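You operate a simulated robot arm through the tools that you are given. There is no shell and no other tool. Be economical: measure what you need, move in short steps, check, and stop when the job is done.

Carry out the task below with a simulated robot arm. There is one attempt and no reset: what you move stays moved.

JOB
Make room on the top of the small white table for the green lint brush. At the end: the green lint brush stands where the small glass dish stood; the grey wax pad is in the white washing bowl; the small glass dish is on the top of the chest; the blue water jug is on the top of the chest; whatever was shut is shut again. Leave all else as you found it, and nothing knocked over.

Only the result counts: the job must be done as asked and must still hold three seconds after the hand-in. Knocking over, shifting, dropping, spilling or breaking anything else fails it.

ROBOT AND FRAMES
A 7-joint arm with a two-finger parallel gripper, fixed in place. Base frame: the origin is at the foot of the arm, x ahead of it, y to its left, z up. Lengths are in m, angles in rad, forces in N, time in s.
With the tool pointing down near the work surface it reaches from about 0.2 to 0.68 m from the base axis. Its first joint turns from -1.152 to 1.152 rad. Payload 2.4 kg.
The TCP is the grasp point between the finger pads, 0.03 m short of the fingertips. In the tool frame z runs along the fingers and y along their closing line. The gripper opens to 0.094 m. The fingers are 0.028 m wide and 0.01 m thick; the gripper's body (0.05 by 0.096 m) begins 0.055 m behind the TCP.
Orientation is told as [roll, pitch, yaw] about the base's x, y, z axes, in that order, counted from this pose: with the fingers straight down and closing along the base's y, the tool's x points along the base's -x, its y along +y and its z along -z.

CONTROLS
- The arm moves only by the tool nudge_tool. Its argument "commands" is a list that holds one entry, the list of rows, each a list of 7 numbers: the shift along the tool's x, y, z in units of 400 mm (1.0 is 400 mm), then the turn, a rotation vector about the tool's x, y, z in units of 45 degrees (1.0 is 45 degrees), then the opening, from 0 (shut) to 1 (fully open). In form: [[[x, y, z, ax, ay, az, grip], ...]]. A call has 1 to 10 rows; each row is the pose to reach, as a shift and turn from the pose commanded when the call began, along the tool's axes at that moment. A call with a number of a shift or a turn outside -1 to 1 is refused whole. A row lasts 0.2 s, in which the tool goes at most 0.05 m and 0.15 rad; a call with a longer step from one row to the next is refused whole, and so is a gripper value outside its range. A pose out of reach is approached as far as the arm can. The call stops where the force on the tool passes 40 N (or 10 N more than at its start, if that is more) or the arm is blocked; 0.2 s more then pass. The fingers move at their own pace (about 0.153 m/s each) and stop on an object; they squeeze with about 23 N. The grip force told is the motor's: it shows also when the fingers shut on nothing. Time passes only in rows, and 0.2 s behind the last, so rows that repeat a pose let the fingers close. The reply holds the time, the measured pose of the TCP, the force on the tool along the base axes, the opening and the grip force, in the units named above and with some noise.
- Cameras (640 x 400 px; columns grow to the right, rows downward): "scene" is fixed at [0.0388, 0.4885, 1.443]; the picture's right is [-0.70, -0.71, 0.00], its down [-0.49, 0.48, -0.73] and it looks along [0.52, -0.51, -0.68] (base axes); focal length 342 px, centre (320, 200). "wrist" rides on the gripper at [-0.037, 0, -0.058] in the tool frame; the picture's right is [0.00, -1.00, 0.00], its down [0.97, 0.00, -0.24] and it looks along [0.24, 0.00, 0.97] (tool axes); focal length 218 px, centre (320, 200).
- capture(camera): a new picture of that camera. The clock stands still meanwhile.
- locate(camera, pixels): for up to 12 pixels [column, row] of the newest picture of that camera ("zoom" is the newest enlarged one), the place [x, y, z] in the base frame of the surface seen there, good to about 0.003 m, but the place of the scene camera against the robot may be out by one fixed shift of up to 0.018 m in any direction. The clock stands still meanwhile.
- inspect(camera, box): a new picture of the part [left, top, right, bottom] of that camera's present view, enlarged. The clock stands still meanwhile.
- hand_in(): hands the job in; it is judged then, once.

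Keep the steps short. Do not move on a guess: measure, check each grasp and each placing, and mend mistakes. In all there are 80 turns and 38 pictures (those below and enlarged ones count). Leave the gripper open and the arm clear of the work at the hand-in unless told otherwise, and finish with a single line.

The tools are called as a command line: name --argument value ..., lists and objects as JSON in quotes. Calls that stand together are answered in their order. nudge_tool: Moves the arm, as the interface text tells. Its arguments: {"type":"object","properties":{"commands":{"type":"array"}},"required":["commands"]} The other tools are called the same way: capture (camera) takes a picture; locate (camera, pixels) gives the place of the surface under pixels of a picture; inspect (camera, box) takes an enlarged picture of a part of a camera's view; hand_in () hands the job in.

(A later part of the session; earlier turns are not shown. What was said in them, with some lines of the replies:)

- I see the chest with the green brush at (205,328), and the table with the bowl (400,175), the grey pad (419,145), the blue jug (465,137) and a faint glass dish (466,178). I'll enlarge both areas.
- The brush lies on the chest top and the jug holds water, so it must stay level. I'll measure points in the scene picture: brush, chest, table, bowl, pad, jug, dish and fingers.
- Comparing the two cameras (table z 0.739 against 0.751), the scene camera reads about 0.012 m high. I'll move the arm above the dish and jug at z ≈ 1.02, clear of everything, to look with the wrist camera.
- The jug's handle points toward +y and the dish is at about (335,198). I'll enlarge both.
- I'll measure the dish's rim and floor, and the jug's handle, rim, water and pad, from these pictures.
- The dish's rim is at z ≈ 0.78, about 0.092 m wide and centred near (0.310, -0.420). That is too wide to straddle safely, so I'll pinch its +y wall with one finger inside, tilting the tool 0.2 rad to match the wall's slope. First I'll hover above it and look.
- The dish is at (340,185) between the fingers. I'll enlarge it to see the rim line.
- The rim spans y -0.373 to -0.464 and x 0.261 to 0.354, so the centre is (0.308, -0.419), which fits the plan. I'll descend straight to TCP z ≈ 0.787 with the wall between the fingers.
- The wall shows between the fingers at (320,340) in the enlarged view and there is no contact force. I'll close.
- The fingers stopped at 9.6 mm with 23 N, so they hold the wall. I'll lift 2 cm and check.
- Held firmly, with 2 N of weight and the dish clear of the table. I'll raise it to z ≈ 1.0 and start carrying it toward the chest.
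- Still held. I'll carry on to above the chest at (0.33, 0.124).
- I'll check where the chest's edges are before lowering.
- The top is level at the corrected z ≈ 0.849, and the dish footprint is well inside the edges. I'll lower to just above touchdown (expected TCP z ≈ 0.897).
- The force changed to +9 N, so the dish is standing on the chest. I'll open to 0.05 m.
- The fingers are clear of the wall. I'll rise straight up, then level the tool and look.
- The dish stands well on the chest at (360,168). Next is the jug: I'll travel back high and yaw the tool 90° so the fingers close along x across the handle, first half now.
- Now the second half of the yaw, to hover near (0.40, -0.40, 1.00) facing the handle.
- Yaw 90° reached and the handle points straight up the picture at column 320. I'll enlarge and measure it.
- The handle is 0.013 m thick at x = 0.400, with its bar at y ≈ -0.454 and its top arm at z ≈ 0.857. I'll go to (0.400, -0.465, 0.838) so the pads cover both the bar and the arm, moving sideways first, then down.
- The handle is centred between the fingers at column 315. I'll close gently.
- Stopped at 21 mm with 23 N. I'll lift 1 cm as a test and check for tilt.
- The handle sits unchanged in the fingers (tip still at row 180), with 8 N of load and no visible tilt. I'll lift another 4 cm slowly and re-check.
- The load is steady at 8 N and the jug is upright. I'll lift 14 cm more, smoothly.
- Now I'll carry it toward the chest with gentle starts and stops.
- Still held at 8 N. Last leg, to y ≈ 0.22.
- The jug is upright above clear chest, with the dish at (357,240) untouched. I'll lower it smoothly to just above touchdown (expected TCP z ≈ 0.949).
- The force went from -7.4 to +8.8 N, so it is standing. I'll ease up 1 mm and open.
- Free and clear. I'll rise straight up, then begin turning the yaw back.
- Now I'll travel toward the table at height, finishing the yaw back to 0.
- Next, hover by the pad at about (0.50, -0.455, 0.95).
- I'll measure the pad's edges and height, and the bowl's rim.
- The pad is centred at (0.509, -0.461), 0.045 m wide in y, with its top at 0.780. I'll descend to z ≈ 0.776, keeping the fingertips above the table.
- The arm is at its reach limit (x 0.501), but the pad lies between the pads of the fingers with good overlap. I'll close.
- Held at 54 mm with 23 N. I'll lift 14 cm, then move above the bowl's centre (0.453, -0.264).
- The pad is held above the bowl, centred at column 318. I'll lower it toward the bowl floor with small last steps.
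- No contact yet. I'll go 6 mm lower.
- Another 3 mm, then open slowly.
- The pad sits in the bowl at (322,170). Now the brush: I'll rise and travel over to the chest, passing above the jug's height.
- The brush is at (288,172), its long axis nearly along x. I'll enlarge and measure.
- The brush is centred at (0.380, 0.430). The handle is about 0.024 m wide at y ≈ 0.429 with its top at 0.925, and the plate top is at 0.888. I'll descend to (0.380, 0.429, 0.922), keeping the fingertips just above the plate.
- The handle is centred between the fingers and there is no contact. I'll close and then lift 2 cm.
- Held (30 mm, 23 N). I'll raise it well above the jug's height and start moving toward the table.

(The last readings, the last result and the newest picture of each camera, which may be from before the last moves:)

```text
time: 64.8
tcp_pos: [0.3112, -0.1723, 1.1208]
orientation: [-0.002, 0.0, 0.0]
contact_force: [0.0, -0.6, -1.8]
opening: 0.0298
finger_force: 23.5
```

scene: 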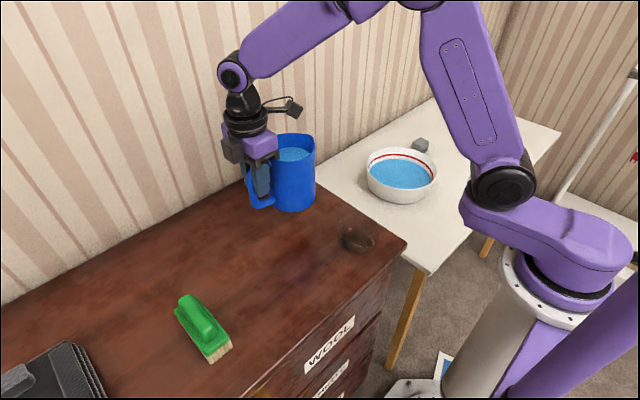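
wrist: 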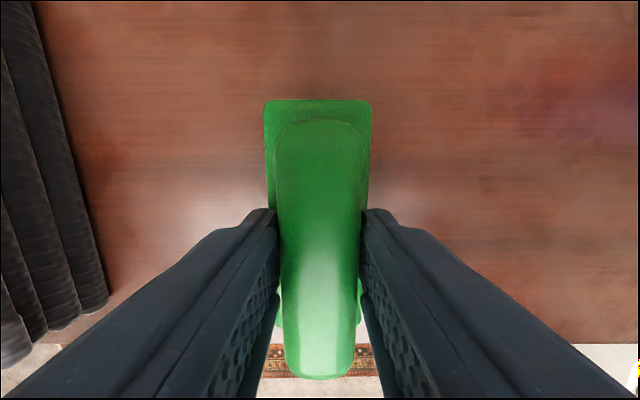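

Still held. I'll go on to above the dish's old place (0.308, -0.419) and part-way down.

nudge_tool --commands '[[[0.002, -0.1, 0, 0, 0, 0, 0], [0.004, -0.2, 0, 0, 0, 0, 0], [0.006, -0.3, 0, 0, 0, 0, 0], [0.008, -0.4, 0, 0, 0, 0, 0], [0.008, -0.5, 0.03, 0, 0, 0, 0], [0.008, -0.58, 0.1, 0, 0, 0, 0], [0.008, -0.619, 0.2, 0, 0, 0, 0], [0.008, -0.619, 0.31, 0, 0, 0, 0], [0.008, -0.619, 0.42, 0, 0, 0, 0], [0.008, -0.619, 0.53, 0, 0, 0, 0]]]'

capture --camera "wrist"

```text
time: 67.0
tcp_pos: [0.3011, -0.4202, 0.9119]
orientation: [0.001, 0.0, 0.001]
contact_force: [0.4, 0.0, -1.1]
opening: 0.0298
finger_force: 22.7
```

```text
7 pictures are left
```

wrist: 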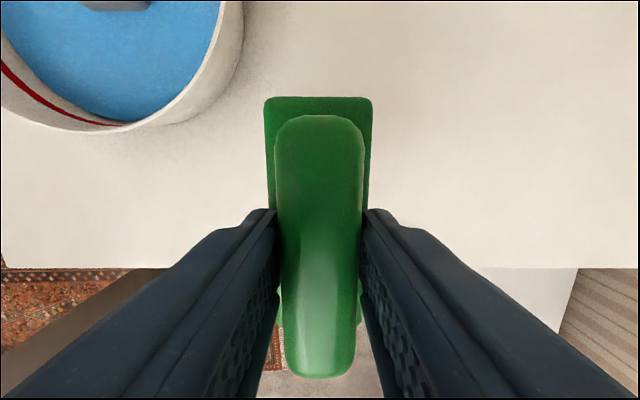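

The brush is level, held, and clear of the bowl. I'll correct x by +5 mm and lower to just above touchdown (expected TCP z ≈ 0.812).

nudge_tool --commands '[[[-0.012, 0, 0.06, 0, 0, 0, 0], [-0.012, 0, 0.13, 0, 0, 0, 0], [-0.012, 0, 0.19, 0, 0, 0, 0], [-0.012, 0, 0.22, 0, 0, 0, 0], [-0.012, 0, 0.235, 0, 0, 0, 0], [-0.012, 0, 0.242, 0, 0, 0, 0], [-0.012, 0, 0.246, 0, 0, 0, 0], [-0.012, 0, 0.246, 0, 0, 0, 0]]]'

```text
time: 68.8
tcp_pos: [0.3083, -0.4207, 0.8126]
orientation: [0.001, 0.001, 0.001]
contact_force: [1.1, 0.0, -0.9]
opening: 0.0298
finger_force: 23.0
```

At (0.308, -0.421), with no contact yet. I'll go down 2 mm in small steps.

nudge_tool --commands '[[[0, 0, 0.003, 0, 0, 0, 0], [0, 0, 0.006, 0, 0, 0, 0], [0, 0, 0.006, 0, 0, 0, 0]]]'

```text
time: 69.6
tcp_pos: [0.3086, -0.4202, 0.8124]
orientation: [0.001, -0.001, 0.0]
contact_force: [-2.5, 2.3, 10.7]
opening: 0.0298
finger_force: 23.5
```

The force reads +10.7 N, so it is standing on the table. I'll open, then rise straight up.

nudge_tool --commands '[[[0, 0, 0, 0, 0, 0, 0.4], [0, 0, 0, 0, 0, 0, 0.6], [0, 0, 0, 0, 0, 0, 0.6], [0, 0, -0.08, 0, 0, 0, 0.6], [0, 0, -0.18, 0, 0, 0, 0.6], [0, 0, -0.28, 0, 0, 0, 0.6], [0, 0, -0.38, 0, 0, 0, 0.8], [0, 0, -0.48, 0, 0, 0, 1], [0, 0, -0.58, 0, 0, 0, 1], [0, 0, -0.68, 0, 0, 0, 1]]]'

capture --camera "wrist"

```text
time: 71.8
tcp_pos: [0.3101, -0.4168, 1.0825]
orientation: [0.0, 0.0, 0.0]
contact_force: [-0.1, 0.3, -0.4]
opening: 0.0941
finger_force: 0.1
```

```text
6 pictures are left
```

wrist: 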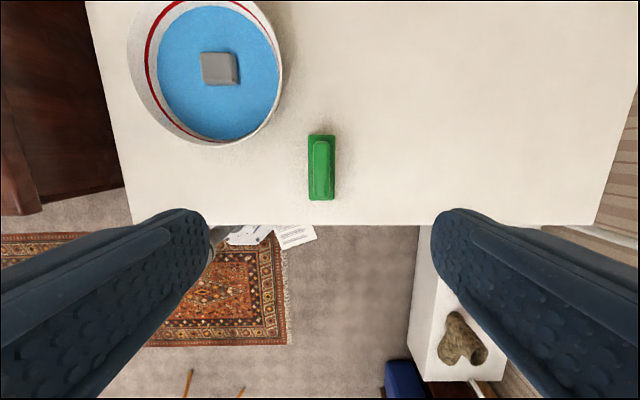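

The brush stands at (322,167) on the table. I'll bring the arm back to the middle, high and clear, and take a last look at the whole scene.

locate --camera "wrist" --pixels '[[311, 140], [332, 140], [313, 196], [331, 196], [321, 167], [222, 68]]'

nudge_tool --commands '[[[0, 0.1, -0.02, 0, 0, 0, 1], [-0.02, 0.2, -0.04, 0, 0, 0, 1], [-0.04, 0.3, -0.06, 0, 0, 0, 1], [-0.06, 0.4, -0.06, 0, 0, 0, 1], [-0.08, 0.5, -0.06, 0, 0, 0, 1], [-0.1, 0.6, -0.06, 0, 0, 0, 1], [-0.1, 0.7, -0.06, 0, 0, 0, 1], [-0.1, 0.8, -0.06, 0, 0, 0, 1], [-0.1, 0.9, -0.06, 0, 0, 0, 1], [-0.1, 0.9, -0.06, 0, 0, 0, 1]]]'

capture --camera "scene"

```text
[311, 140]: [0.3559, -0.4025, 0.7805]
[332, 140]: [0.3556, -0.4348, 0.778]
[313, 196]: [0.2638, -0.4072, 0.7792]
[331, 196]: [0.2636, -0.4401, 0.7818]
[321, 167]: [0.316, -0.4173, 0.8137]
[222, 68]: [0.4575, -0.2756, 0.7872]
```

```text
time: 74.0
tcp_pos: [0.3514, -0.0561, 1.1049]
orientation: [0.0, 0.0, 0.002]
contact_force: [-0.3, 0.5, -0.2]
opening: 0.0937
finger_force: 0.0
```

```text
5 pictures are left
```

scene: 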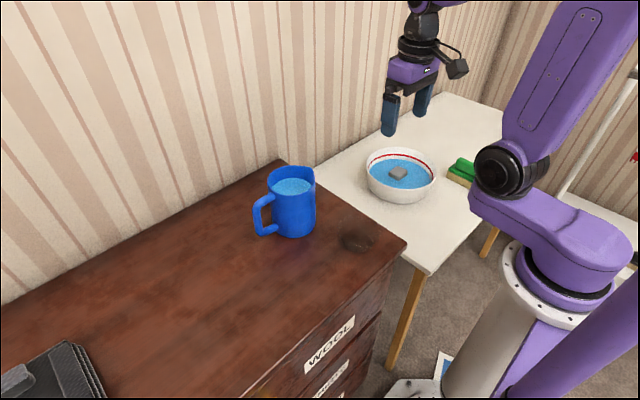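

All is as asked: the brush is centred at (0.310, -0.420) where the dish stood, the pad is in the bowl, and the jug and dish stand upright on the chest. The arm is clear with the gripper open, and nothing was opened that needs shutting. I'm handing in.

hand_in

```text
The job is handed in.
```

The job is handed in: the brush stands where the dish stood, the wax pad is in the bowl, the dish and jug are on the chest, and nothing else was moved.
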